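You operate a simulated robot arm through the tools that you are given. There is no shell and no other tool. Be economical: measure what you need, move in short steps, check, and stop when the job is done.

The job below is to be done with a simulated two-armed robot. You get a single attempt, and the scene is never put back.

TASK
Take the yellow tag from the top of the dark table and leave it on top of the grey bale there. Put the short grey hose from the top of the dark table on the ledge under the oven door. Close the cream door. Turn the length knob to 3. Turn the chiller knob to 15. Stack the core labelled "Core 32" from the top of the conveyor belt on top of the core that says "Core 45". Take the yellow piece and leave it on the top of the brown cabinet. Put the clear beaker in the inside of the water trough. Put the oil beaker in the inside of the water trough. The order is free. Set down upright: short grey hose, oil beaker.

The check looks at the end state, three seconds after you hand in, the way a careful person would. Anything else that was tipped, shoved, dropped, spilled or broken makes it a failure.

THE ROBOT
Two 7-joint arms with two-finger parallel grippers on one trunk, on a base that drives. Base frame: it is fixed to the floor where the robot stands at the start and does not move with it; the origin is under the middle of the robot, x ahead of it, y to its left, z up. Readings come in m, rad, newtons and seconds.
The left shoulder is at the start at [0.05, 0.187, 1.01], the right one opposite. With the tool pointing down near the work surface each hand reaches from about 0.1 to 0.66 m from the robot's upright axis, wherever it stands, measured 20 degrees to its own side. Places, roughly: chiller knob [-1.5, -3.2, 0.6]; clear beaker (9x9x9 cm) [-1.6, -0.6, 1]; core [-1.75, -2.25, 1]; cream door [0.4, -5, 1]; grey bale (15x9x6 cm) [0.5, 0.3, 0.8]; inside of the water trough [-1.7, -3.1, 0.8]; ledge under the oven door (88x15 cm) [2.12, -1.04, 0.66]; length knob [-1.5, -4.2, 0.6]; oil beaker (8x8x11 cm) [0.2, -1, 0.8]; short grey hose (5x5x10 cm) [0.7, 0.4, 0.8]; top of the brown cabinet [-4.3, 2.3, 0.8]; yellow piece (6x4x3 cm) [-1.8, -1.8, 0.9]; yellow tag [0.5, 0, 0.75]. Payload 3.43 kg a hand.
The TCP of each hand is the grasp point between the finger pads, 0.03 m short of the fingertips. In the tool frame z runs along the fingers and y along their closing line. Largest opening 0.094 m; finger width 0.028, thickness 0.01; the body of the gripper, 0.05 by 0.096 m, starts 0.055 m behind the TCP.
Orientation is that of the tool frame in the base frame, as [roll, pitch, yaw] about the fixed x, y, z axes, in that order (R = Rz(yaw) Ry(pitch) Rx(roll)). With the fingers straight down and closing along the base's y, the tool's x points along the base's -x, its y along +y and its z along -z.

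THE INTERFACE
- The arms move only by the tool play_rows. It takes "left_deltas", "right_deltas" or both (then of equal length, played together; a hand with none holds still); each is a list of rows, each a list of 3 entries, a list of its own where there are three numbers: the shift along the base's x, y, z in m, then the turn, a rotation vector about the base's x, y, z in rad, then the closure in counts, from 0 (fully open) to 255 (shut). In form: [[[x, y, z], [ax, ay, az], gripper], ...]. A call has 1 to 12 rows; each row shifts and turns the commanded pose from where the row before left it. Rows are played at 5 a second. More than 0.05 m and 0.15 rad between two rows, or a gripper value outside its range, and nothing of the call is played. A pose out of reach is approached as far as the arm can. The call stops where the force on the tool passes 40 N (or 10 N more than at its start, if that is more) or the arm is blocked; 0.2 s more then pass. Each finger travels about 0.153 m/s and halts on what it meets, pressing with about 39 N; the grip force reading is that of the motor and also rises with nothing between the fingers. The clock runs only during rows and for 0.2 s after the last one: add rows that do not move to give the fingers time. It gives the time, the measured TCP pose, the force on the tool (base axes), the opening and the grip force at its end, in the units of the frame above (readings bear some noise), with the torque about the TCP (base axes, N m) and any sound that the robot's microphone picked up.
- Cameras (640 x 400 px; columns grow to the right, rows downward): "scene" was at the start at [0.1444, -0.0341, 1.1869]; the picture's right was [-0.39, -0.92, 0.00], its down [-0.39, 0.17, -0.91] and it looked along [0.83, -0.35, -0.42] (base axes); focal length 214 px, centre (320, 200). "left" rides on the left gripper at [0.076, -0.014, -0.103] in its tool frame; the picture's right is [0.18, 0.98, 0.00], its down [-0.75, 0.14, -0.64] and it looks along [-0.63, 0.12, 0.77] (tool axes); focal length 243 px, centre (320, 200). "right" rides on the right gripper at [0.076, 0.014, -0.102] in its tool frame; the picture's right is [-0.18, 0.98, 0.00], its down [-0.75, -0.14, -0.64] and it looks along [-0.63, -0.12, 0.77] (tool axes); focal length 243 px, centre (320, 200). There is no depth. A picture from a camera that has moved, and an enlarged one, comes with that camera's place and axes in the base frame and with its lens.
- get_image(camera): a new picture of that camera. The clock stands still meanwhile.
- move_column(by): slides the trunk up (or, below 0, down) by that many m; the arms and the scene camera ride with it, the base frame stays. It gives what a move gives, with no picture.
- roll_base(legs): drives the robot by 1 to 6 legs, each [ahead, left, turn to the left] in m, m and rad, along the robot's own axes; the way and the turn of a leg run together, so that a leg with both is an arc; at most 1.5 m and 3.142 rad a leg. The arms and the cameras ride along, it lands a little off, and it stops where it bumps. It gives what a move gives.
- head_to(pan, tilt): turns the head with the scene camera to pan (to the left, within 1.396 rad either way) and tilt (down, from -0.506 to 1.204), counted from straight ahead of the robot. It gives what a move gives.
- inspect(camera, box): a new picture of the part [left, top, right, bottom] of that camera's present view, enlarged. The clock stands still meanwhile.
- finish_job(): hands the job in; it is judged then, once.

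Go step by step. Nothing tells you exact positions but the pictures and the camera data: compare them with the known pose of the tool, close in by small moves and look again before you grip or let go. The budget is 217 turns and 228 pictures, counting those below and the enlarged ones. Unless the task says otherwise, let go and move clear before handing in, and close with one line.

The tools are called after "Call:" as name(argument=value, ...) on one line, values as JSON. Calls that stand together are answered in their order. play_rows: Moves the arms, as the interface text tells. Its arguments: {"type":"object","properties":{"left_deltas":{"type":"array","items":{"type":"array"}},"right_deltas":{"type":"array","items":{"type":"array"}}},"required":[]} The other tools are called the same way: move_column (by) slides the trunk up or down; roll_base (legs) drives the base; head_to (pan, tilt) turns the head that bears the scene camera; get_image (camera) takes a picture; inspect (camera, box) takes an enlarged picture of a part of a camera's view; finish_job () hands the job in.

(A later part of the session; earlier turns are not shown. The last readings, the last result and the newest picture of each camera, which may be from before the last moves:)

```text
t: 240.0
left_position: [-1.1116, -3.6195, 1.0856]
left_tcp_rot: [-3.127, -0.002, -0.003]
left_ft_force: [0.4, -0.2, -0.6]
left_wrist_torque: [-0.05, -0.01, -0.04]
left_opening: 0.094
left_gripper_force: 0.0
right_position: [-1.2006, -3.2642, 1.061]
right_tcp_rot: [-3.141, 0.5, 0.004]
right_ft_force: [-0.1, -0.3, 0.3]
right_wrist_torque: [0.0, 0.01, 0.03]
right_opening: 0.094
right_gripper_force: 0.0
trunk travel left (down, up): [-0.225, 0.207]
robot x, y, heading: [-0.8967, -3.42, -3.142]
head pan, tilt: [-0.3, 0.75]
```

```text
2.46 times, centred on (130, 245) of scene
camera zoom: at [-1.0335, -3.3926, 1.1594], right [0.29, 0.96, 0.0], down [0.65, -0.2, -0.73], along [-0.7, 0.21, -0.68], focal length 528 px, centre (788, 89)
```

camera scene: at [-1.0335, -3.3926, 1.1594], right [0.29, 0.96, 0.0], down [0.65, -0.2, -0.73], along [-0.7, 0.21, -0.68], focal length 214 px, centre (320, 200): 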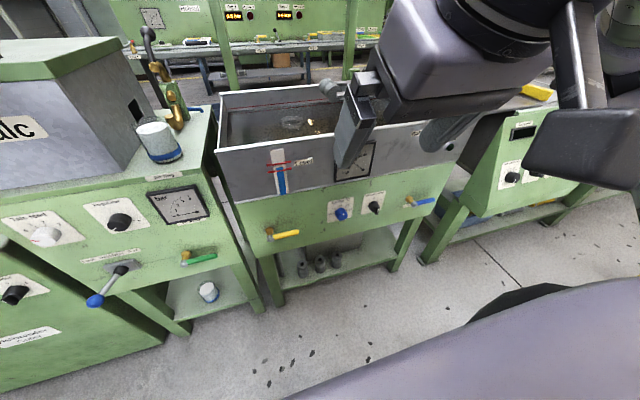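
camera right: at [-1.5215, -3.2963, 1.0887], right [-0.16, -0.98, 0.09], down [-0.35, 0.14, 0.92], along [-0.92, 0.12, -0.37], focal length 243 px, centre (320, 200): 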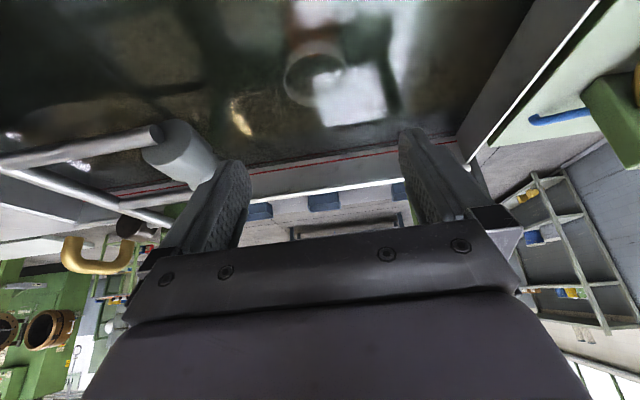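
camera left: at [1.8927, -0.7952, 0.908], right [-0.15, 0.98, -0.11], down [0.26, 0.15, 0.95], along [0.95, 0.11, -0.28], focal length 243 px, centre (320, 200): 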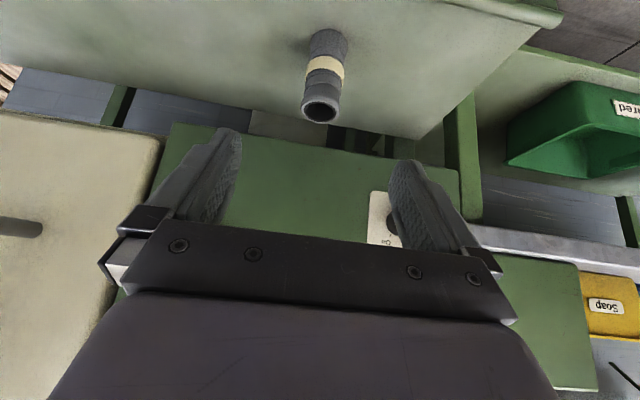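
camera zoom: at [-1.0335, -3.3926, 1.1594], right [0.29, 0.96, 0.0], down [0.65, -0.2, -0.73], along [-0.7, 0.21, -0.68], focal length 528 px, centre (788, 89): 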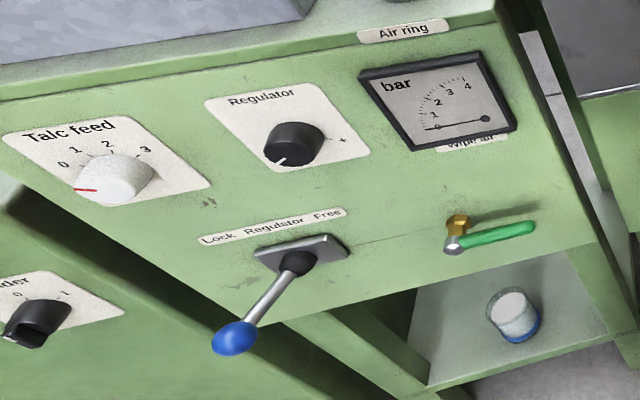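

The chiller knob is a round blue knob with marks 10–30. I'll lower the trunk and bring the right hand level in front of the knob for a close look.

Call:
move_column(by=-0.2)

Call:
play_rows(right_deltas=[[[0.01, 0.007, -0.02], [0, 0.134, 0], 0], [[0.01, 0.007, -0.02], [0, 0.134, 0], 0], [[0, 0.008, -0.02], [0, 0.134, 0], 0], [[0, 0.008, -0.025], [0, 0.134, 0], 0], [[0, 0.008, -0.025], [0, 0.134, 0], 0], [[-0.01, 0.008, -0.025], [0, 0.134, 0], 0], [[-0.02, 0.008, -0.03], [0, 0.134, 0], 0], [[-0.03, 0.008, -0.03], [0, 0.133, 0], 0], [[0, 0, 0], [0, 0, 0], 0]])

Call:
get_image(camera="right")

Call:
get_image(camera="scene")

```text
t: 242.2
left_position: [-1.1107, -3.6197, 0.8859]
left_tcp_rot: [-3.127, -0.002, -0.004]
left_ft_force: [-0.3, 0.8, 0.5]
left_wrist_torque: [-0.01, 0.0, 0.0]
left_opening: 0.0939
left_gripper_force: 0.1
right_position: [-1.2013, -3.2638, 0.8615]
right_tcp_rot: [-3.141, 0.499, 0.004]
right_ft_force: [-0.4, 0.0, -0.2]
right_wrist_torque: [-0.01, -0.02, 0.0]
right_opening: 0.0939
right_gripper_force: 0.1
trunk travel left (down, up): [-0.025, 0.407]
robot x, y, heading: [-0.8948, -3.4165, -3.137]
head pan, tilt: [-0.3, 0.75]
```

```text
t: 242.7
left_position: [-1.1109, -3.6194, 0.8851]
left_tcp_rot: [-3.126, -0.004, -0.003]
left_ft_force: [0.3, 0.1, 0.2]
left_wrist_torque: [0.0, 0.01, 0.01]
left_opening: 0.0939
left_gripper_force: 0.0
right_position: [-1.1925, -3.2539, 0.8362]
right_tcp_rot: [3.122, 0.699, -0.029]
right_ft_force: [0.1, 0.5, -0.3]
right_wrist_torque: [0.01, 0.03, 0.03]
right_opening: 0.094
right_gripper_force: 0.1
right hand out of reach, approached as far as the arm can: row 2
trunk travel left (down, up): [-0.025, 0.407]
robot x, y, heading: [-0.8977, -3.4218, -3.142]
head pan, tilt: [-0.3, 0.75]
stopped in row 2 (right hand): the force on the tool passed its limit at 72 N (the readings are from after the stop); the commanded pose is now the measured one
```

```text
136 pictures are left
camera right: at [-1.068, -3.2704, 0.8668], right [-0.16, -0.98, 0.13], down [-0.16, 0.16, 0.97], along [-0.97, 0.13, -0.18], focal length 243 px, centre (320, 200)
```

right: 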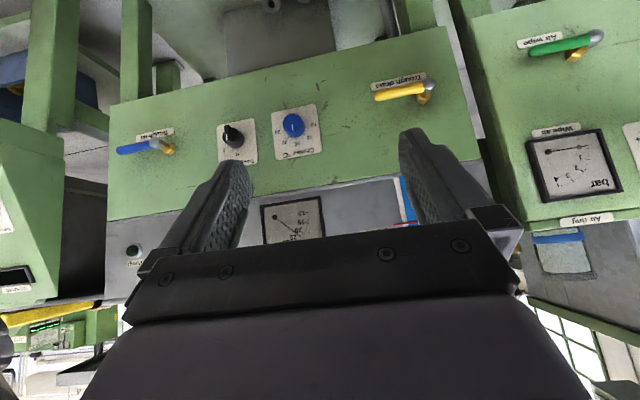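

```text
135 pictures are left
camera scene: at [-1.0334, -3.3927, 0.9594], right [0.29, 0.96, 0.0], down [0.65, -0.2, -0.73], along [-0.7, 0.21, -0.68], focal length 214 px, centre (320, 200)
```

scene: 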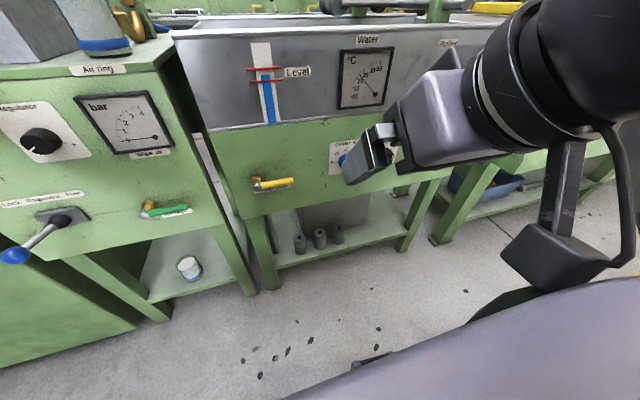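

The hand was too close to the body to tilt. I'll back the base off 0.15 m and tilt while reaching forward.

Call:
roll_base(legs=[[-0.15, 0, 0]])

Call:
play_rows(right_deltas=[[[-0.04, 0.007, 0], [0, 0, 0], 0], [[-0.04, 0.007, -0.01], [0, 0, 0.01], 0], [[-0.04, 0.008, -0.02], [0, 0.11, 0.02], 0], [[-0.03, 0.008, -0.02], [0, 0.11, 0], 0], [[-0.03, 0.008, -0.02], [0, 0.11, 0], 0], [[-0.02, 0.008, -0.025], [0, 0.11, 0], 0], [[-0.02, 0.008, -0.025], [0, 0.11, 0], 0], [[-0.02, 0, -0.025], [0, 0.11, 0], 0], [[-0.01, 0, -0.025], [0, 0.11, 0], 0], [[-0.01, 0, 0], [0, 0.1, 0], 0], [[0, 0, 0], [0, 0, 0], 0]])

Call:
get_image(camera="right")

```text
t: 244.1
left_position: [-0.9605, -3.6193, 0.885]
left_tcp_rot: [-3.127, -0.002, -0.001]
left_ft_force: [0.2, -0.7, 0.1]
left_wrist_torque: [-0.01, 0.0, -0.02]
left_opening: 0.0941
left_gripper_force: 0.1
right_position: [-1.042, -3.2539, 0.8374]
right_tcp_rot: [3.123, 0.7, -0.028]
right_ft_force: [-1.9, 0.2, 0.7]
right_wrist_torque: [-0.02, -0.07, -0.04]
right_opening: 0.094
right_gripper_force: 0.0
trunk travel left (down, up): [-0.025, 0.407]
robot x, y, heading: [-0.7459, -3.4146, -3.137]
head pan, tilt: [-0.3, 0.75]
```

```text
t: 246.5
left_position: [-0.9599, -3.6189, 0.8847]
left_tcp_rot: [-3.129, -0.003, -0.002]
left_ft_force: [-0.4, 0.6, 0.0]
left_wrist_torque: [0.0, 0.01, -0.02]
left_opening: 0.094
left_gripper_force: 0.1
right_position: [-1.2595, -3.1937, 0.7286]
right_tcp_rot: [-3.133, 1.235, 0.041]
right_ft_force: [0.1, 0.4, 0.6]
right_wrist_torque: [-0.01, 0.01, 0.03]
right_opening: 0.0941
right_gripper_force: 0.1
right hand out of reach, approached as far as the arm can: row 7, 8, 9, 10
trunk travel left (down, up): [-0.025, 0.407]
robot x, y, heading: [-0.7453, -3.4141, -3.141]
head pan, tilt: [-0.3, 0.75]
```

```text
134 pictures are left
camera right: at [-1.1365, -3.2033, 0.6902], right [-0.03, -0.98, 0.17], down [0.35, 0.15, 0.92], along [-0.93, 0.09, 0.34], focal length 243 px, centre (320, 200)
```

right: 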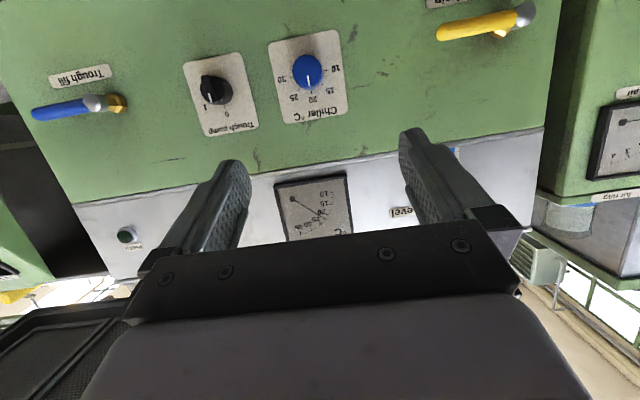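

The wrist runs out of tilt with the arm folded. I'll back off 0.2 m more and reach forward with a straighter arm.

Call:
roll_base(legs=[[-0.2, 0, 0]])

Call:
play_rows(right_deltas=[[[-0.045, 0, 0], [0, 0, -0.02], 0], [[-0.045, 0, 0], [0, 0, -0.02], 0], [[-0.045, 0, 0], [0, 0, 0], 0], [[-0.045, 0, -0.01], [0, 0.06, 0], 0], [[-0.04, 0, -0.015], [0, 0.06, 0], 0], [[-0.03, 0, -0.02], [0, 0.06, 0], 0], [[-0.02, 0, -0.02], [0, 0.06, 0], 0], [[0, 0, -0.015], [0, 0.06, 0], 0], [[0, 0, 0], [0, 0.035, 0], 0], [[0, 0, 0], [0, 0, 0], 0]])

Call:
get_image(camera="right")

```text
t: 248.1
left_position: [-0.7647, -3.619, 0.8865]
left_tcp_rot: [-3.128, -0.003, 0.0]
left_ft_force: [-0.1, 0.7, -1.1]
left_wrist_torque: [0.03, 0.0, 0.01]
left_opening: 0.094
left_gripper_force: 0.1
right_position: [-1.0645, -3.1939, 0.7276]
right_tcp_rot: [-3.133, 1.235, 0.042]
right_ft_force: [-0.4, -1.1, 0.3]
right_wrist_torque: [0.01, -0.01, -0.03]
right_opening: 0.0942
right_gripper_force: 0.0
trunk travel left (down, up): [-0.025, 0.407]
robot x, y, heading: [-0.5499, -3.4173, -3.134]
head pan, tilt: [-0.3, 0.75]
```

```text
t: 250.3
left_position: [-0.7635, -3.6185, 0.8851]
left_tcp_rot: [-3.126, -0.005, 0.0]
left_ft_force: [0.3, 0.3, -0.1]
left_wrist_torque: [-0.01, 0.0, -0.01]
left_opening: 0.0941
left_gripper_force: 0.1
right_position: [-1.2535, -3.1929, 0.7147]
right_tcp_rot: [-3.138, 1.304, 0.0]
right_ft_force: [0.4, -0.2, 0.5]
right_wrist_torque: [0.0, 0.01, -0.02]
right_opening: 0.0939
right_gripper_force: 0.1
right hand out of reach, approached as far as the arm can: row 5, 6, 7, 8
trunk travel left (down, up): [-0.025, 0.407]
robot x, y, heading: [-0.5491, -3.4167, -3.138]
head pan, tilt: [-0.3, 0.75]
```

```text
133 pictures are left
camera right: at [-1.1341, -3.2075, 0.6686], right [-0.05, -0.98, 0.18], down [0.42, 0.14, 0.9], along [-0.91, 0.12, 0.41], focal length 243 px, centre (320, 200)
```

right: 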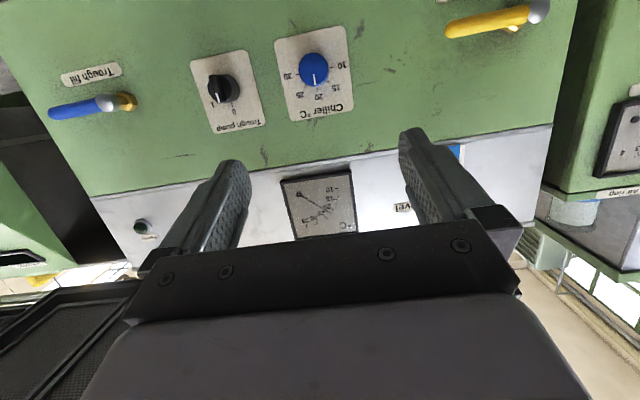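

The knob's mark shows near 20, and the fingers' tilt doesn't matter for gripping it since they close sideways. I'll enlarge the dial and move the base in.

Call:
inspect(camera="right", box=[260, 20, 370, 130])

Call:
roll_base(legs=[[0.16, 0, 0]])

Call:
get_image(camera="right")

```text
3.64 times, centred on (315, 75) of right
camera zoom: at [-1.1341, -3.2075, 0.6686], right [-0.05, -0.98, 0.18], down [0.42, 0.14, 0.9], along [-0.91, 0.12, 0.41], focal length 882 px, centre (338, 654)
```

zoom: 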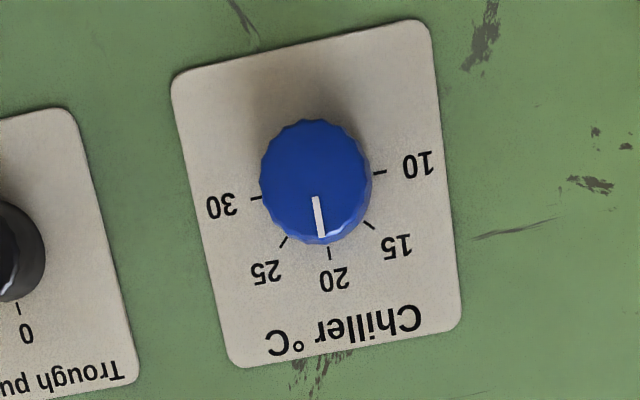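

```text
t: 251.7
left_position: [-0.9235, -3.6193, 0.8851]
left_tcp_rot: [-3.126, 0.0, -0.001]
left_ft_force: [-0.6, -0.6, 0.9]
left_wrist_torque: [-0.01, -0.04, -0.07]
left_opening: 0.0941
left_gripper_force: 0.0
right_position: [-1.4135, -3.1931, 0.7148]
right_tcp_rot: [-3.138, 1.306, -0.001]
right_ft_force: [-0.1, -0.5, 0.3]
right_wrist_torque: [0.0, 0.01, -0.02]
right_opening: 0.0938
right_gripper_force: 0.0
trunk travel left (down, up): [-0.025, 0.407]
robot x, y, heading: [-0.7084, -3.421, -3.136]
head pan, tilt: [-0.3, 0.75]
```

```text
131 pictures are left
camera right: at [-1.2938, -3.2078, 0.6687], right [-0.05, -0.98, 0.18], down [0.42, 0.14, 0.9], along [-0.91, 0.12, 0.41], focal length 243 px, centre (320, 200)
```

right: 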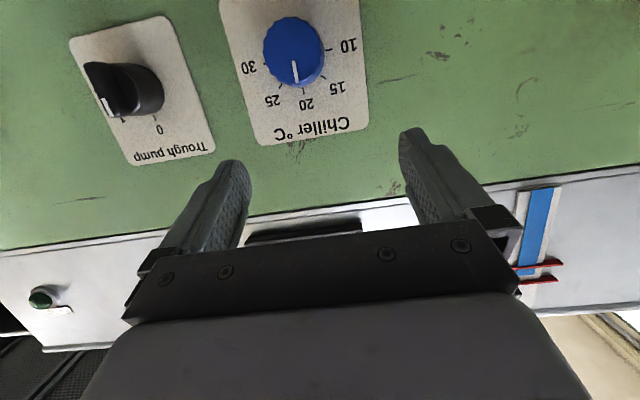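

The dial reads 20 now; 15 is 45° counter-clockwise as seen from the front (+x rotation). I'll pre-rotate the hand −0.75 about x, lower to knob height, and look.

Call:
play_rows(right_deltas=[[[0, 0.001, -0.008], [-0.125, 0, 0], 0], [[0, 0.001, -0.012], [-0.125, 0, 0], 0], [[0, 0.001, -0.013], [-0.125, 0, 0], 0], [[0, 0.001, -0.013], [-0.125, 0, 0], 30], [[0, 0.002, -0.013], [-0.125, 0, 0], 60], [[0, 0.002, -0.013], [-0.125, 0, 0], 60], [[0, 0, 0], [0, 0, 0], 60]])

Call:
get_image(camera="right")

Call:
get_image(camera="scene")

```text
t: 253.3
left_position: [-0.9239, -3.6193, 0.8854]
left_tcp_rot: [-3.127, -0.003, -0.003]
left_ft_force: [0.4, 0.1, -0.4]
left_wrist_torque: [-0.01, 0.01, -0.04]
left_opening: 0.0939
left_gripper_force: 0.1
right_position: [-1.4164, -3.1582, 0.6615]
right_tcp_rot: [1.892, 0.838, -1.16]
right_ft_force: [0.3, 0.1, -0.5]
right_wrist_torque: [0.02, 0.0, -0.03]
right_opening: 0.0716
right_gripper_force: 0.1
right hand out of reach, approached as far as the arm can: row 1, 2, 3
trunk travel left (down, up): [-0.025, 0.407]
robot x, y, heading: [-0.7084, -3.4192, -3.144]
head pan, tilt: [-0.3, 0.75]
```

```text
130 pictures are left
camera right: at [-1.2961, -3.2002, 0.6352], right [-0.05, -0.65, 0.76], down [0.42, 0.68, 0.61], along [-0.91, 0.35, 0.23], focal length 243 px, centre (320, 200)
```

right: 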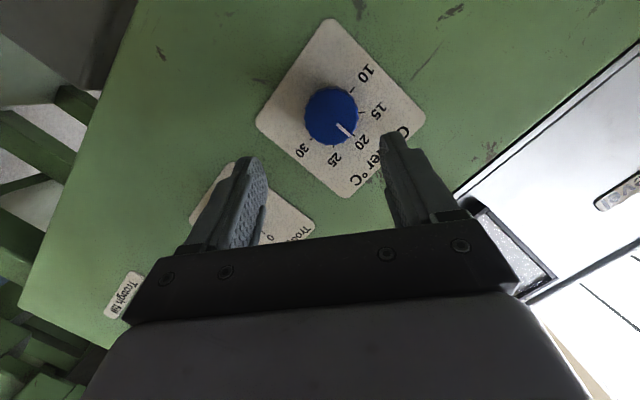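

```text
129 pictures are left
camera scene: at [-0.8455, -3.3924, 0.9594], right [0.29, 0.96, 0.0], down [0.65, -0.2, -0.73], along [-0.7, 0.21, -0.68], focal length 214 px, centre (320, 200)
```

scene: 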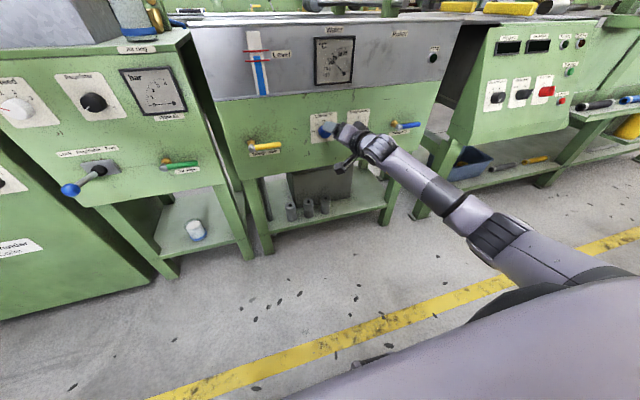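

The hand is rotated about −0.66 and sees the knob at [−1.478, −3.186, 0.644]. I'll centre on it and move in.

Call:
play_rows(right_deltas=[[[0, -0.014, -0.009], [0, 0, 0], 60], [[0, -0.013, -0.009], [0, 0, 0], 60], [[-0.015, 0, 0], [0, 0, 0], 60], [[-0.015, 0, 0], [0, 0, 0], 60], [[-0.01, 0, 0], [0, 0, 0], 60], [[0, 0, 0], [0, 0, 0], 60]])

Call:
get_image(camera="right")

```text
t: 254.7
left_position: [-0.9229, -3.6189, 0.8851]
left_tcp_rot: [-3.128, 0.0, -0.003]
left_ft_force: [-0.1, -0.3, -0.5]
left_wrist_torque: [0.01, -0.01, 0.0]
left_opening: 0.0939
left_gripper_force: 0.0
right_position: [-1.4536, -3.1884, 0.6427]
right_tcp_rot: [1.892, 0.84, -1.158]
right_ft_force: [-0.6, -0.3, -0.5]
right_wrist_torque: [-0.02, 0.0, 0.03]
right_opening: 0.0717
right_gripper_force: 0.2
trunk travel left (down, up): [-0.025, 0.407]
robot x, y, heading: [-0.7084, -3.4159, -3.137]
head pan, tilt: [-0.3, 0.75]
```

```text
128 pictures are left
camera right: at [-1.3343, -3.2282, 0.6176], right [-0.06, -0.65, 0.76], down [0.42, 0.68, 0.61], along [-0.91, 0.35, 0.23], focal length 243 px, centre (320, 200)
```

right: 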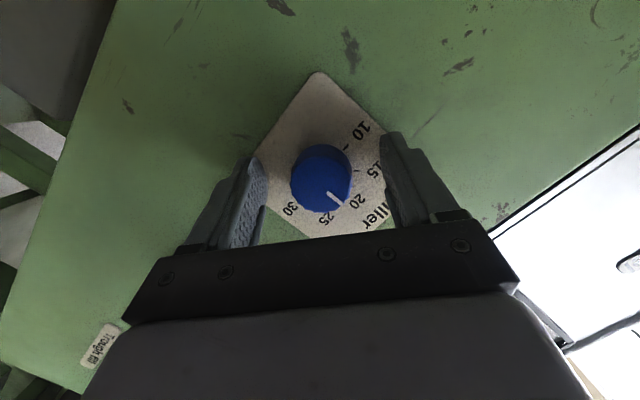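

Nearly there. I'll advance 1.2 cm more, then close on the knob.

Call:
play_rows(right_deltas=[[[-0.006, 0.002, 0.001], [0, 0, 0], 60], [[-0.005, 0.002, 0], [0, 0, 0], 60], [[0, 0, 0], [0, 0, 0], 110], [[0, 0, 0], [0, 0, 0], 160], [[0, 0, 0], [0, 0, 0], 200], [[0, 0, 0], [0, 0, 0], 200]])

Call:
get_image(camera="right")

```text
t: 255.1
left_position: [-0.9222, -3.6178, 0.8857]
left_tcp_rot: [-3.127, -0.001, -0.003]
left_ft_force: [0.2, -0.5, 0.7]
left_wrist_torque: [-0.01, -0.01, 0.0]
left_opening: 0.0941
left_gripper_force: 0.0
right_position: [-1.4568, -3.1871, 0.6443]
right_tcp_rot: [1.891, 0.842, -1.156]
right_ft_force: [17.4, 1.2, 2.5]
right_wrist_torque: [-0.01, 0.5, 0.31]
right_opening: 0.0709
right_gripper_force: 0.0
trunk travel left (down, up): [-0.025, 0.407]
robot x, y, heading: [-0.708, -3.4189, -3.141]
head pan, tilt: [-0.3, 0.75]
stopped in row 2 (right hand): the force on the tool passed its limit at 51 N (the readings are from after the stop); the commanded pose is now the measured one
```

```text
127 pictures are left
camera right: at [-1.3363, -3.2274, 0.6177], right [-0.05, -0.65, 0.76], down [0.41, 0.68, 0.61], along [-0.91, 0.35, 0.23], focal length 243 px, centre (320, 200)
```

right: 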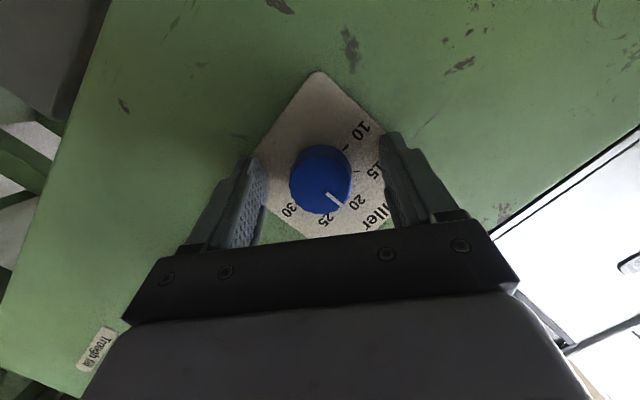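

The tips touch the panel, so that's the depth. I'll back off 2 mm and close on the knob.

Call:
play_rows(right_deltas=[[[0.003, 0.001, 0], [0, 0, 0], 60], [[0, 0, 0], [0, 0, 0], 100], [[0, 0, 0], [0, 0, 0], 140], [[0, 0, 0], [0, 0, 0], 180], [[0, 0, 0], [0, 0, 0], 200]])

Call:
get_image(camera="right")

```text
t: 256.3
left_position: [-0.9227, -3.6191, 0.8844]
left_tcp_rot: [-3.128, -0.002, -0.001]
left_ft_force: [0.6, -0.8, -0.7]
left_wrist_torque: [0.0, -0.03, 0.01]
left_opening: 0.0941
left_gripper_force: 0.0
right_position: [-1.455, -3.1877, 0.6427]
right_tcp_rot: [1.892, 0.84, -1.152]
right_ft_force: [-4.4, -3.6, 2.3]
right_wrist_torque: [0.03, 0.03, 0.14]
right_opening: 0.0373
right_gripper_force: 45.3
trunk travel left (down, up): [-0.025, 0.407]
robot x, y, heading: [-0.71, -3.4218, -3.138]
head pan, tilt: [-0.3, 0.75]
```

```text
126 pictures are left
camera right: at [-1.3348, -3.2274, 0.6167], right [-0.05, -0.65, 0.76], down [0.41, 0.68, 0.61], along [-0.91, 0.34, 0.23], focal length 243 px, centre (320, 200)
```

right: 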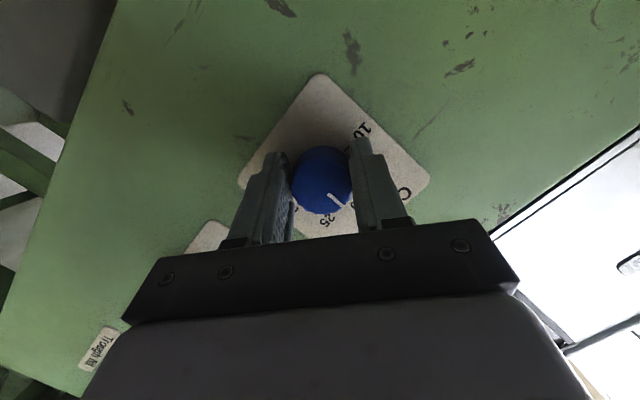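

Gripped. Turning +45° about x.

Call:
play_rows(right_deltas=[[[0, 0, 0], [0.13, 0, 0], 200], [[0, 0, 0], [0.13, 0, 0], 200], [[0, 0, 0], [0.13, 0, 0], 200], [[0, 0, 0], [0.13, 0, 0], 200], [[0, 0, 0], [0.13, 0, 0], 200], [[0, 0, 0], [0.13, 0, 0], 200], [[0, 0, 0], [0, 0, 0], 200]])

Call:
get_image(camera="right")

```text
t: 257.7
left_position: [-0.9224, -3.6193, 0.8846]
left_tcp_rot: [-3.127, -0.001, -0.002]
left_ft_force: [-0.9, 0.3, -0.1]
left_wrist_torque: [-0.02, -0.02, -0.03]
left_opening: 0.0944
left_gripper_force: 0.0
right_position: [-1.4514, -3.1864, 0.6375]
right_tcp_rot: [2.029, 1.109, -1.026]
right_ft_force: [10.3, -2.2, 2.9]
right_wrist_torque: [-0.02, 0.28, 0.08]
right_opening: 0.037
right_gripper_force: 15.0
right hand out of reach, approached as far as the arm can: row 2, 3, 4, 5, 6
trunk travel left (down, up): [-0.025, 0.407]
robot x, y, heading: [-0.7098, -3.4156, -3.138]
head pan, tilt: [-0.3, 0.75]
stopped in row 6 (right hand): the force on the tool passed its limit at 72 N (the readings are from after the stop); the commanded pose is now the measured one
```

```text
125 pictures are left
camera right: at [-1.3337, -3.2161, 0.5962], right [0.0, -0.83, 0.56], down [0.44, 0.5, 0.74], along [-0.9, 0.25, 0.37], focal length 243 px, centre (320, 200)
```

right: 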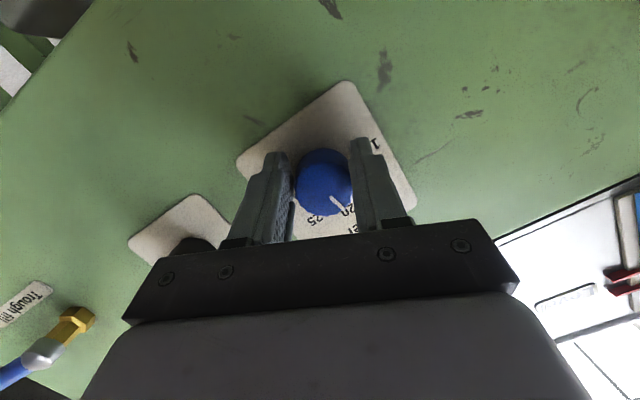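

The knob turned about 15° before the arm ran out of reach. I'll release, back off, reduce the tilt for more range, and pre-rotate again.

Call:
play_rows(right_deltas=[[[0, 0, 0], [0, 0, 0], 100], [[0, 0, 0], [0, 0, 0], 60], [[0.01, 0, 0.002], [0, 0, 0], 60], [[0.015, 0, 0.003], [0, 0, 0], 60], [[0.015, 0, 0.003], [0, 0, 0], 60], [[0, 0, 0], [0, -0.107, 0.047], 60], [[0, 0, 0], [0, -0.107, 0.047], 60], [[0, 0, 0], [0, -0.107, 0.047], 60], [[0, 0, 0], [-0.13, 0, 0], 60], [[0, 0, 0], [-0.13, 0, 0], 60], [[0, 0, 0], [0, 0, 0], 60]])

Call:
get_image(camera="right")

```text
t: 260.1
left_position: [-0.923, -3.6199, 0.8859]
left_tcp_rot: [-3.129, -0.004, -0.001]
left_ft_force: [0.4, 0.1, 0.2]
left_wrist_torque: [0.01, 0.02, -0.04]
left_opening: 0.0942
left_gripper_force: 0.0
right_position: [-1.443, -3.187, 0.635]
right_tcp_rot: [2.147, 0.712, -0.746]
right_ft_force: [-1.0, -1.4, -0.1]
right_wrist_torque: [0.02, -0.01, 0.0]
right_opening: 0.072
right_gripper_force: 0.0
right hand out of reach, approached as far as the arm can: row 3, 4, 5
trunk travel left (down, up): [-0.025, 0.407]
robot x, y, heading: [-0.7067, -3.4152, -3.143]
head pan, tilt: [-0.3, 0.75]
```

```text
124 pictures are left
camera right: at [-1.314, -3.199, 0.6371], right [-0.07, -0.67, 0.74], down [0.11, 0.74, 0.67], along [-0.99, 0.13, 0.02], focal length 243 px, centre (320, 200)
```

right: 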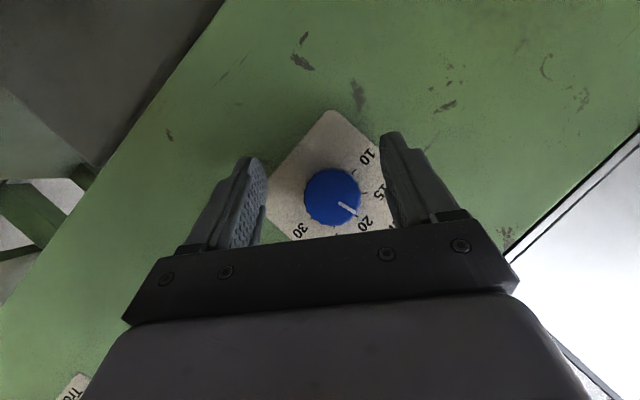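

I'll enlarge the dial to read where the mark is now.

Call:
inspect(camera="right", box=[270, 130, 400, 250])

```text
3.33 times, centred on (335, 190) of right
camera zoom: at [-1.314, -3.199, 0.6371], right [-0.07, -0.67, 0.74], down [0.11, 0.74, 0.67], along [-0.99, 0.13, 0.02], focal length 809 px, centre (270, 233)
```

zoom: 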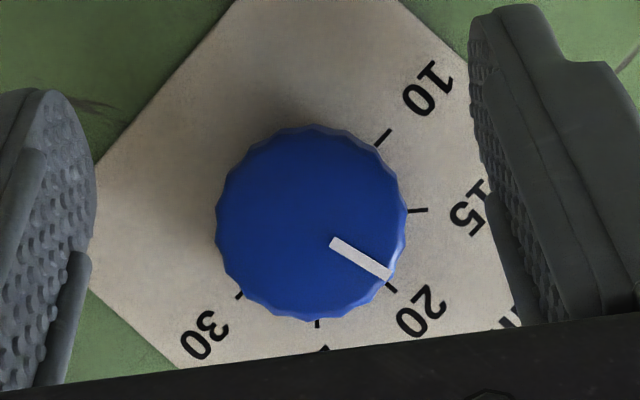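

The mark reads about 18.6; about 33° remain. I'll recentre the tilted fingers on the knob and grip again.

Call:
play_rows(right_deltas=[[[0, 0.006, 0.011], [0, 0, 0], 60], [[-0.004, 0.0055, 0.0104], [0, 0, 0], 60], [[-0.004, 0, 0], [0, 0, 0], 60], [[0, 0, 0], [0, 0, 0], 60]])

Call:
get_image(camera="right")

```text
t: 261.1
left_position: [-0.9231, -3.619, 0.8845]
left_tcp_rot: [-3.127, -0.003, 0.0]
left_ft_force: [0.2, 0.5, -0.3]
left_wrist_torque: [-0.03, -0.01, 0.01]
left_opening: 0.0941
left_gripper_force: 0.0
right_position: [-1.4514, -3.1761, 0.6576]
right_tcp_rot: [2.146, 0.716, -0.747]
right_ft_force: [0.0, 0.4, 0.6]
right_wrist_torque: [-0.02, 0.0, -0.02]
right_opening: 0.0718
right_gripper_force: 0.0
trunk travel left (down, up): [-0.025, 0.407]
robot x, y, heading: [-0.7089, -3.4167, -3.14]
head pan, tilt: [-0.3, 0.75]
```

```text
122 pictures are left
camera right: at [-1.3224, -3.188, 0.6581], right [-0.07, -0.67, 0.74], down [0.11, 0.73, 0.67], along [-0.99, 0.13, 0.02], focal length 243 px, centre (320, 200)
```

right: 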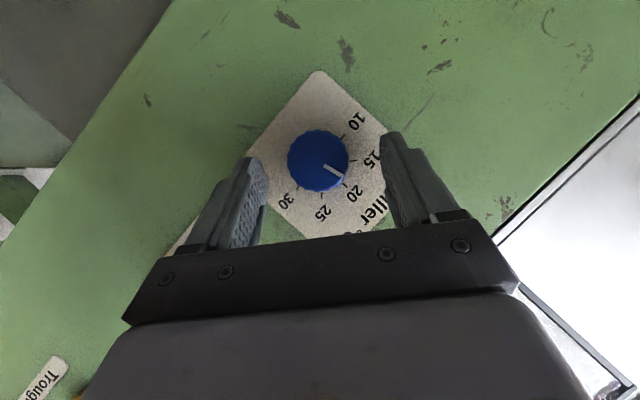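

Call:
play_rows(right_deltas=[[[0, 0, 0], [0, 0, 0], 110], [[0, 0, 0], [0, 0, 0], 160], [[0, 0, 0], [0, 0, 0], 200], [[0, 0, 0], [0, 0, 0], 200], [[0, -0.0015, 0.0012], [0.1156, 0, 0], 200], [[0, -0.0016, 0.001], [0.1156, 0, 0], 200], [[0, -0.0017, 0.0008], [0.1156, 0, 0], 200], [[0, -0.0018, 0.0005], [0.1156, 0, 0], 200], [[0, -0.0018, 0.0003], [0.1156, 0, 0], 200], [[0, 0, 0], [0, 0, 0], 200]])

Call:
get_image(camera="right")

```text
t: 263.3
left_position: [-0.9242, -3.6189, 0.8849]
left_tcp_rot: [-3.127, -0.004, -0.001]
left_ft_force: [0.5, 0.5, 0.8]
left_wrist_torque: [-0.01, -0.02, -0.02]
left_opening: 0.0941
left_gripper_force: 0.1
right_position: [-1.4519, -3.1839, 0.6601]
right_tcp_rot: [2.952, 0.977, -0.126]
right_ft_force: [-18.7, 8.4, -3.8]
right_wrist_torque: [0.14, -0.24, -0.54]
right_opening: 0.0364
right_gripper_force: 45.1
trunk travel left (down, up): [-0.025, 0.407]
robot x, y, heading: [-0.7081, -3.4154, -3.14]
head pan, tilt: [-0.3, 0.75]
```

```text
121 pictures are left
camera right: at [-1.3225, -3.1938, 0.6548], right [-0.07, -0.96, 0.26], down [0.11, 0.25, 0.96], along [-0.99, 0.1, 0.09], focal length 243 px, centre (320, 200)
```

right: 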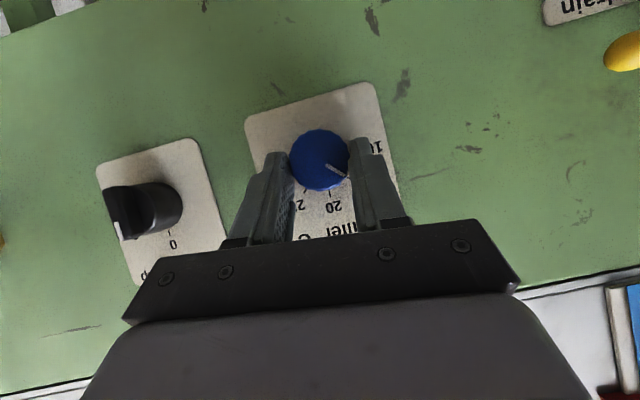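

Turned fully. I'll open, back off straight, and read the dial.

Call:
play_rows(right_deltas=[[[0, 0, 0], [0, 0, 0], 140], [[0, 0, 0], [0, 0, 0], 60], [[0, 0, 0], [0, 0, 0], 60], [[0.02, 0, 0.003], [0, 0, 0], 60], [[0.03, 0, 0.005], [0, 0, 0], 60], [[0.03, 0, 0.005], [0, 0, 0], 60]])

Call:
inspect(camera="right", box=[250, 60, 400, 200])

```text
t: 264.7
left_position: [-0.9228, -3.6197, 0.8848]
left_tcp_rot: [-3.128, -0.002, 0.0]
left_ft_force: [-0.1, 0.4, 0.5]
left_wrist_torque: [0.02, -0.04, 0.0]
left_opening: 0.0942
left_gripper_force: 0.0
right_position: [-1.3709, -3.1852, 0.6732]
right_tcp_rot: [2.948, 0.978, -0.127]
right_ft_force: [0.2, 0.1, 0.1]
right_wrist_torque: [-0.02, 0.02, -0.03]
right_opening: 0.0721
right_gripper_force: 0.0
trunk travel left (down, up): [-0.025, 0.407]
robot x, y, heading: [-0.7079, -3.4174, -3.135]
head pan, tilt: [-0.3, 0.75]
```

```text
2.86 times, centred on (325, 130) of right
camera zoom: at [-1.2413, -3.1956, 0.6682], right [-0.07, -0.96, 0.26], down [0.11, 0.25, 0.96], along [-0.99, 0.09, 0.09], focal length 693 px, centre (306, 400)
```

zoom: 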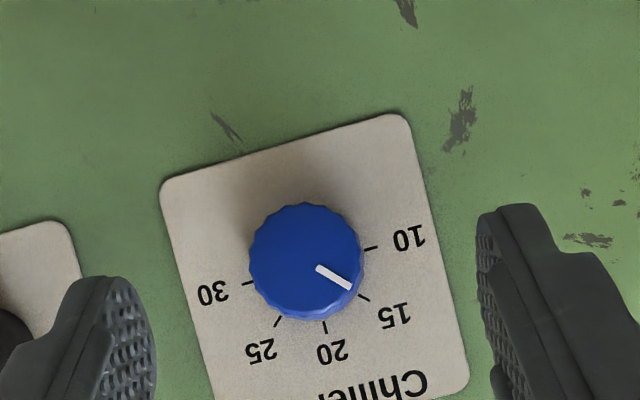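

The mark points at 15 within about 2°. Next is the length knob around y −4.2: I'll retract the hand, drive left, and look.

Call:
play_rows(right_deltas=[[[0.04, 0, 0.01], [0, 0, 0], 60], [[0.04, 0, 0.01], [0, 0, 0], 0], [[0.04, 0, 0.01], [0, 0, 0], 0]])

Call:
roll_base(legs=[[0, 0.75, 0]])

Call:
head_to(pan=0.0, tilt=0.5)

Call:
get_image(camera="scene")

```text
t: 265.5
left_position: [-0.9237, -3.6206, 0.8854]
left_tcp_rot: [-3.128, -0.003, -0.002]
left_ft_force: [0.2, -0.5, 0.1]
left_wrist_torque: [-0.01, -0.02, -0.01]
left_opening: 0.0941
left_gripper_force: 0.0
right_position: [-1.2478, -3.184, 0.7036]
right_tcp_rot: [2.948, 0.978, -0.126]
right_ft_force: [0.3, 0.4, 0.4]
right_wrist_torque: [-0.01, 0.01, 0.03]
right_opening: 0.094
right_gripper_force: 0.0
trunk travel left (down, up): [-0.025, 0.407]
robot x, y, heading: [-0.711, -3.4193, -3.138]
head pan, tilt: [-0.3, 0.75]
```

```text
t: 272.4
left_position: [-0.9254, -4.3597, 0.8847]
left_tcp_rot: [-3.128, -0.002, -0.008]
left_ft_force: [-0.5, 0.6, 0.4]
left_wrist_torque: [-0.01, 0.02, 0.01]
left_opening: 0.0939
left_gripper_force: 0.1
right_position: [-1.2478, -3.9218, 0.7038]
right_tcp_rot: [2.949, 0.976, -0.133]
right_ft_force: [-0.6, 0.3, 0.6]
right_wrist_torque: [-0.01, 0.01, 0.0]
right_opening: 0.0941
right_gripper_force: 0.1
trunk travel left (down, up): [-0.025, 0.407]
robot x, y, heading: [-0.7083, -4.1593, 3.137]
head pan, tilt: [-0.3, 0.75]
```

```text
t: 273.2
left_position: [-0.9244, -4.3589, 0.886]
left_tcp_rot: [-3.129, -0.004, -0.008]
left_ft_force: [0.2, -0.8, -0.2]
left_wrist_torque: [0.0, -0.01, -0.03]
left_opening: 0.0941
left_gripper_force: 0.1
right_position: [-1.2478, -3.9213, 0.7051]
right_tcp_rot: [2.949, 0.976, -0.135]
right_ft_force: [0.0, -0.1, -0.2]
right_wrist_torque: [-0.01, 0.01, -0.01]
right_opening: 0.0939
right_gripper_force: 0.2
trunk travel left (down, up): [-0.025, 0.407]
robot x, y, heading: [-0.7049, -4.1589, 3.14]
head pan, tilt: [0.0, 0.499]
```

```text
119 pictures are left
camera scene: at [-0.8568, -4.1575, 0.9813], right [0.0, 1.0, 0.0], down [0.48, 0.0, -0.88], along [-0.88, 0.0, -0.48], focal length 214 px, centre (320, 200)
```

scene: 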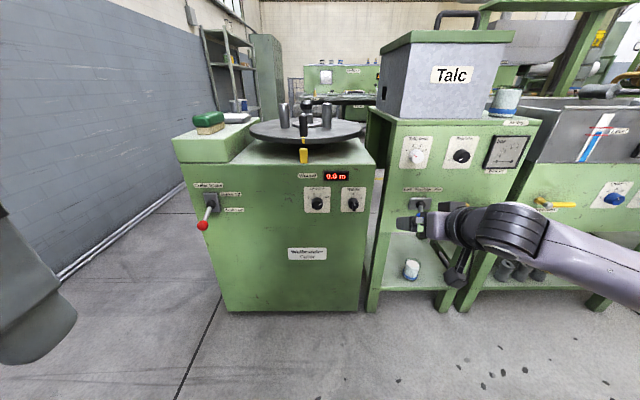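

Call:
inspect(camera="scene", box=[280, 160, 380, 230])

```text
5.71 times, centred on (330, 195) of scene
camera zoom: at [-0.8568, -4.1575, 0.9813], right [0.0, 1.0, 0.0], down [0.48, 0.0, -0.88], along [-0.88, 0.0, -0.48], focal length 1226 px, centre (263, 229)
```

zoom: 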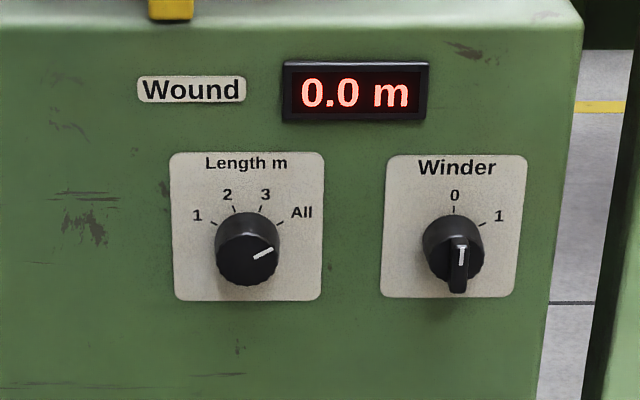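

The length knob points to "All"; "3" is about 40° counter-clockwise. It's at about [−1.48, −4.166, 0.62], so I'll line up the same way as for the chiller knob, with the trunk 2.5 cm lower.

Call:
roll_base(legs=[[0, 0.238, 0]])

Call:
move_column(by=-0.023)

Call:
get_image(camera="right")

```text
t: 275.9
left_position: [-0.9253, -4.6007, 0.885]
left_tcp_rot: [-3.127, -0.004, -0.01]
left_ft_force: [0.1, 0.3, 0.7]
left_wrist_torque: [-0.01, 0.02, -0.01]
left_opening: 0.094
left_gripper_force: 0.2
right_position: [-1.2488, -4.1615, 0.7041]
right_tcp_rot: [2.948, 0.979, -0.136]
right_ft_force: [0.3, -0.3, -0.9]
right_wrist_torque: [-0.02, 0.03, -0.02]
right_opening: 0.0941
right_gripper_force: 0.2
trunk travel left (down, up): [-0.025, 0.407]
robot x, y, heading: [-0.7116, -4.3991, 3.135]
head pan, tilt: [0.0, 0.499]
```

```text
t: 276.6
left_position: [-0.9251, -4.6001, 0.8616]
left_tcp_rot: [-3.128, -0.003, -0.01]
left_ft_force: [-0.2, -0.9, 0.9]
left_wrist_torque: [-0.01, -0.01, -0.02]
left_opening: 0.0942
left_gripper_force: 0.1
right_position: [-1.2485, -4.1615, 0.6814]
right_tcp_rot: [2.946, 0.978, -0.138]
right_ft_force: [-0.4, 0.5, 0.7]
right_wrist_torque: [-0.01, 0.0, 0.04]
right_opening: 0.0939
right_gripper_force: 0.1
trunk travel left (down, up): [-0.002, 0.43]
robot x, y, heading: [-0.7102, -4.4051, 3.138]
head pan, tilt: [0.0, 0.499]
```

```text
117 pictures are left
camera right: at [-1.1196, -4.173, 0.6761], right [-0.08, -0.96, 0.26], down [0.11, 0.25, 0.96], along [-0.99, 0.1, 0.09], focal length 243 px, centre (320, 200)
```

right: 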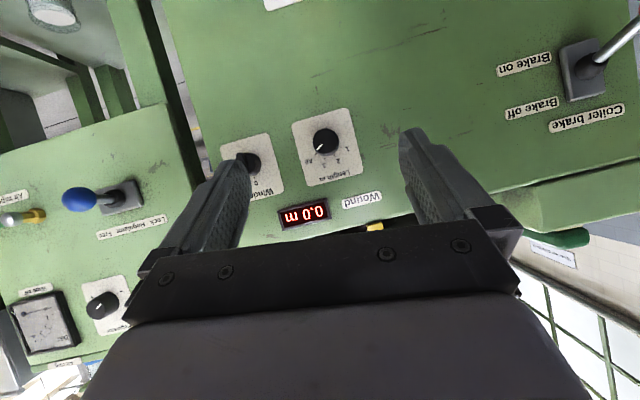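

Call:
play_rows(right_deltas=[[[-0.03, 0.001, -0.009], [-0.124, 0, 0], 0], [[-0.03, 0.001, -0.009], [-0.124, 0, 0], 30], [[-0.035, 0.001, -0.009], [-0.124, 0, 0], 60], [[-0.035, 0.001, -0.009], [-0.124, 0, 0], 60], [[-0.035, 0.001, -0.009], [-0.124, 0, 0], 60], [[0, 0, 0], [0, 0, 0], 60]])

Call:
get_image(camera="right")

```text
t: 278.0
left_position: [-0.9262, -4.6005, 0.8618]
left_tcp_rot: [-3.128, -0.004, -0.01]
left_ft_force: [-0.1, -0.4, 0.5]
left_wrist_torque: [-0.03, -0.01, 0.02]
left_opening: 0.0939
left_gripper_force: 0.1
right_position: [-1.4131, -4.1536, 0.6388]
right_tcp_rot: [2.111, 0.683, -0.776]
right_ft_force: [-0.5, 0.0, 0.1]
right_wrist_torque: [-0.02, -0.01, -0.01]
right_opening: 0.072
right_gripper_force: 0.1
trunk travel left (down, up): [-0.002, 0.43]
robot x, y, heading: [-0.7095, -4.404, 3.138]
head pan, tilt: [0.0, 0.499]
```

```text
116 pictures are left
camera right: at [-1.2839, -4.1663, 0.6411], right [-0.08, -0.63, 0.77], down [0.11, 0.76, 0.64], along [-0.99, 0.14, 0.01], focal length 243 px, centre (320, 200)
```

right: 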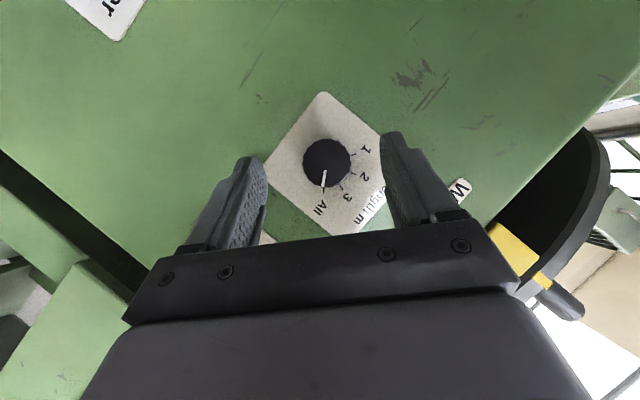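

Well aligned. I'll advance to the panel in small steps.

Call:
play_rows(right_deltas=[[[-0.015, 0, 0], [0, 0, 0], 60], [[-0.015, -0.001, 0], [0, 0, 0], 60], [[-0.007, 0, 0.001], [0, 0, 0], 60], [[-0.004, 0, 0], [0, 0, 0], 60], [[-0.004, 0, 0], [0, 0, 0], 60], [[0, 0, 0], [0, 0, 0], 60]])

Call:
get_image(camera="right")

Call:
inspect(camera="scene", box=[320, 140, 480, 260])

```text
t: 279.4
left_position: [-0.924, -4.5995, 0.8625]
left_tcp_rot: [-3.127, -0.002, -0.01]
left_ft_force: [-0.1, 0.5, -0.4]
left_wrist_torque: [-0.03, 0.02, -0.01]
left_opening: 0.0938
left_gripper_force: 0.0
right_position: [-1.4555, -4.1573, 0.6372]
right_tcp_rot: [2.114, 0.68, -0.775]
right_ft_force: [31.7, 2.4, 2.3]
right_wrist_torque: [0.25, -0.86, -0.85]
right_opening: 0.0716
right_gripper_force: 0.1
trunk travel left (down, up): [-0.002, 0.43]
robot x, y, heading: [-0.7074, -4.4022, 3.135]
head pan, tilt: [0.0, 0.499]
```

```text
115 pictures are left
camera right: at [-1.3266, -4.1692, 0.6414], right [-0.08, -0.63, 0.77], down [0.11, 0.76, 0.64], along [-0.99, 0.14, 0.01], focal length 243 px, centre (320, 200)
```

right: 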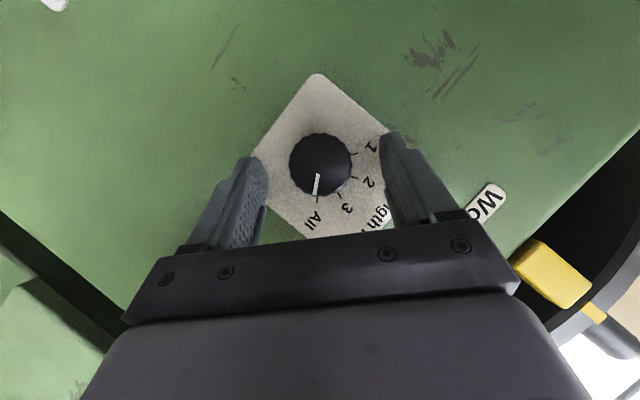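

```text
3.33 times, centred on (400, 200) of scene
camera zoom: at [-0.8561, -4.3982, 0.9586], right [0.01, 1.0, 0.0], down [0.48, 0.0, -0.88], along [-0.88, 0.0, -0.48], focal length 715 px, centre (53, 200)
```

zoom: 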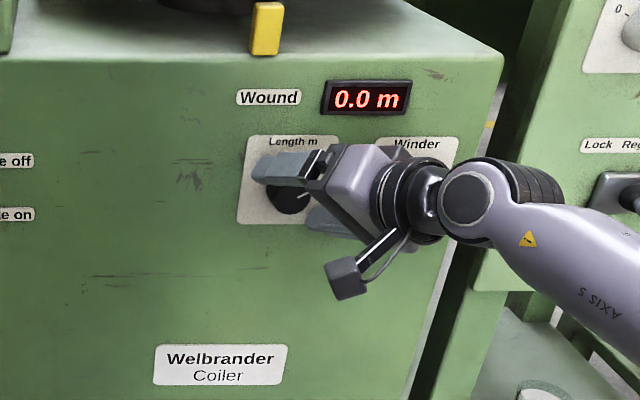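

The tips touch the panel. I'll ease back and read the dial closely for the exact angle.

Call:
play_rows(right_deltas=[[[0.006, 0.001, 0.001], [0, 0, 0], 60], [[0, 0, 0], [0, 0, 0], 60]])

Call:
inspect(camera="right", box=[250, 90, 400, 240])

```text
t: 280.0
left_position: [-0.9256, -4.6006, 0.8609]
left_tcp_rot: [-3.128, -0.004, -0.009]
left_ft_force: [0.6, 0.2, 0.1]
left_wrist_torque: [-0.01, 0.0, 0.01]
left_opening: 0.0937
left_gripper_force: 0.1
right_position: [-1.4518, -4.1572, 0.6386]
right_tcp_rot: [2.11, 0.685, -0.778]
right_ft_force: [-0.2, -0.7, -0.4]
right_wrist_torque: [-0.03, 0.0, 0.03]
right_opening: 0.0719
right_gripper_force: 0.0
trunk travel left (down, up): [-0.002, 0.43]
robot x, y, heading: [-0.7109, -4.3981, 3.138]
head pan, tilt: [0.0, 0.499]
```

```text
2.67 times, centred on (325, 165) of right
camera zoom: at [-1.3231, -4.1694, 0.6417], right [-0.08, -0.63, 0.77], down [0.11, 0.76, 0.64], along [-0.99, 0.14, 0.02], focal length 647 px, centre (307, 293)
```

zoom: 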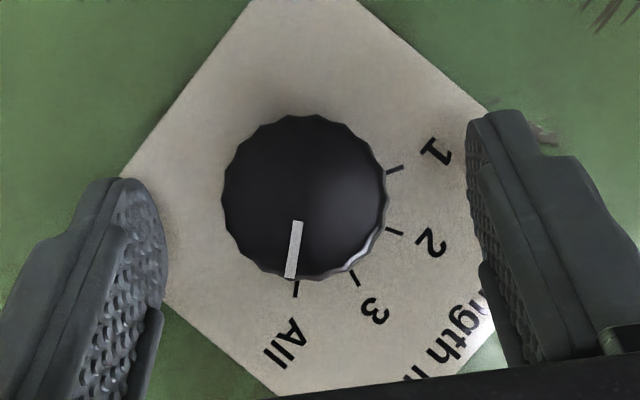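

The mark is on "All" and "3" is 39.2° away. Gripping and turning 0.685 rad.

Call:
play_rows(right_deltas=[[[0, 0, 0], [0, 0, 0], 110], [[0, 0, 0], [0, 0, 0], 160], [[0, 0, 0], [0, 0, 0], 200], [[0, 0, 0], [0, 0, 0], 200], [[0, -0.0016, 0.0014], [0.137, 0, 0], 200], [[0, -0.0018, 0.0011], [0.137, 0, 0], 200], [[0, -0.002, 0.0008], [0.137, 0, 0], 200], [[0, -0.0021, 0.0005], [0.137, 0, 0], 200], [[0, -0.0021, 0.0001], [0.137, 0, 0], 200], [[0, 0, 0], [0, 0, 0], 200]])

Call:
play_rows(right_deltas=[[[0, 0, 0], [0, 0, 0], 140], [[0, 0, 0], [0, 0, 0], 60], [[0, 0, 0], [0, 0, 0], 60], [[0.02, 0, 0.003], [0, 0, 0], 60], [[0.03, 0, 0.005], [0, 0, 0], 60], [[0.03, 0, 0.005], [0, 0, 0], 60]])

Call:
inspect(camera="right", box=[240, 60, 400, 200])

```text
t: 282.2
left_position: [-0.9261, -4.599, 0.8621]
left_tcp_rot: [-3.126, -0.002, -0.01]
left_ft_force: [0.3, 0.2, 1.2]
left_wrist_torque: [-0.01, 0.0, -0.01]
left_opening: 0.094
left_gripper_force: 0.0
right_position: [-1.4519, -4.1646, 0.6434]
right_tcp_rot: [3.07, 0.983, -0.039]
right_ft_force: [18.0, 8.3, -0.3]
right_wrist_torque: [0.11, -0.41, -0.29]
right_opening: 0.0365
right_gripper_force: 45.1
trunk travel left (down, up): [-0.002, 0.43]
robot x, y, heading: [-0.706, -4.4018, 3.14]
head pan, tilt: [0.0, 0.499]
```

```text
t: 283.6
left_position: [-0.9257, -4.6009, 0.8619]
left_tcp_rot: [-3.126, -0.003, -0.011]
left_ft_force: [-1.2, 0.9, 0.8]
left_wrist_torque: [-0.01, -0.01, 0.0]
left_opening: 0.0939
left_gripper_force: 0.1
right_position: [-1.371, -4.1659, 0.6566]
right_tcp_rot: [3.065, 0.983, -0.039]
right_ft_force: [-0.2, -0.5, -0.2]
right_wrist_torque: [0.01, -0.02, -0.01]
right_opening: 0.0719
right_gripper_force: 0.1
trunk travel left (down, up): [-0.002, 0.43]
robot x, y, heading: [-0.7103, -4.3996, 3.132]
head pan, tilt: [0.0, 0.499]
```

```text
2.86 times, centred on (320, 130) of right
camera zoom: at [-1.243, -4.1781, 0.6501], right [-0.08, -0.98, 0.19], down [0.11, 0.19, 0.98], along [-0.99, 0.1, 0.1], focal length 693 px, centre (320, 400)
```

zoom: 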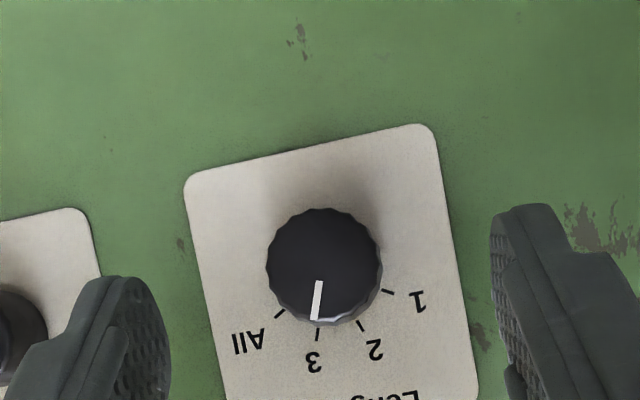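

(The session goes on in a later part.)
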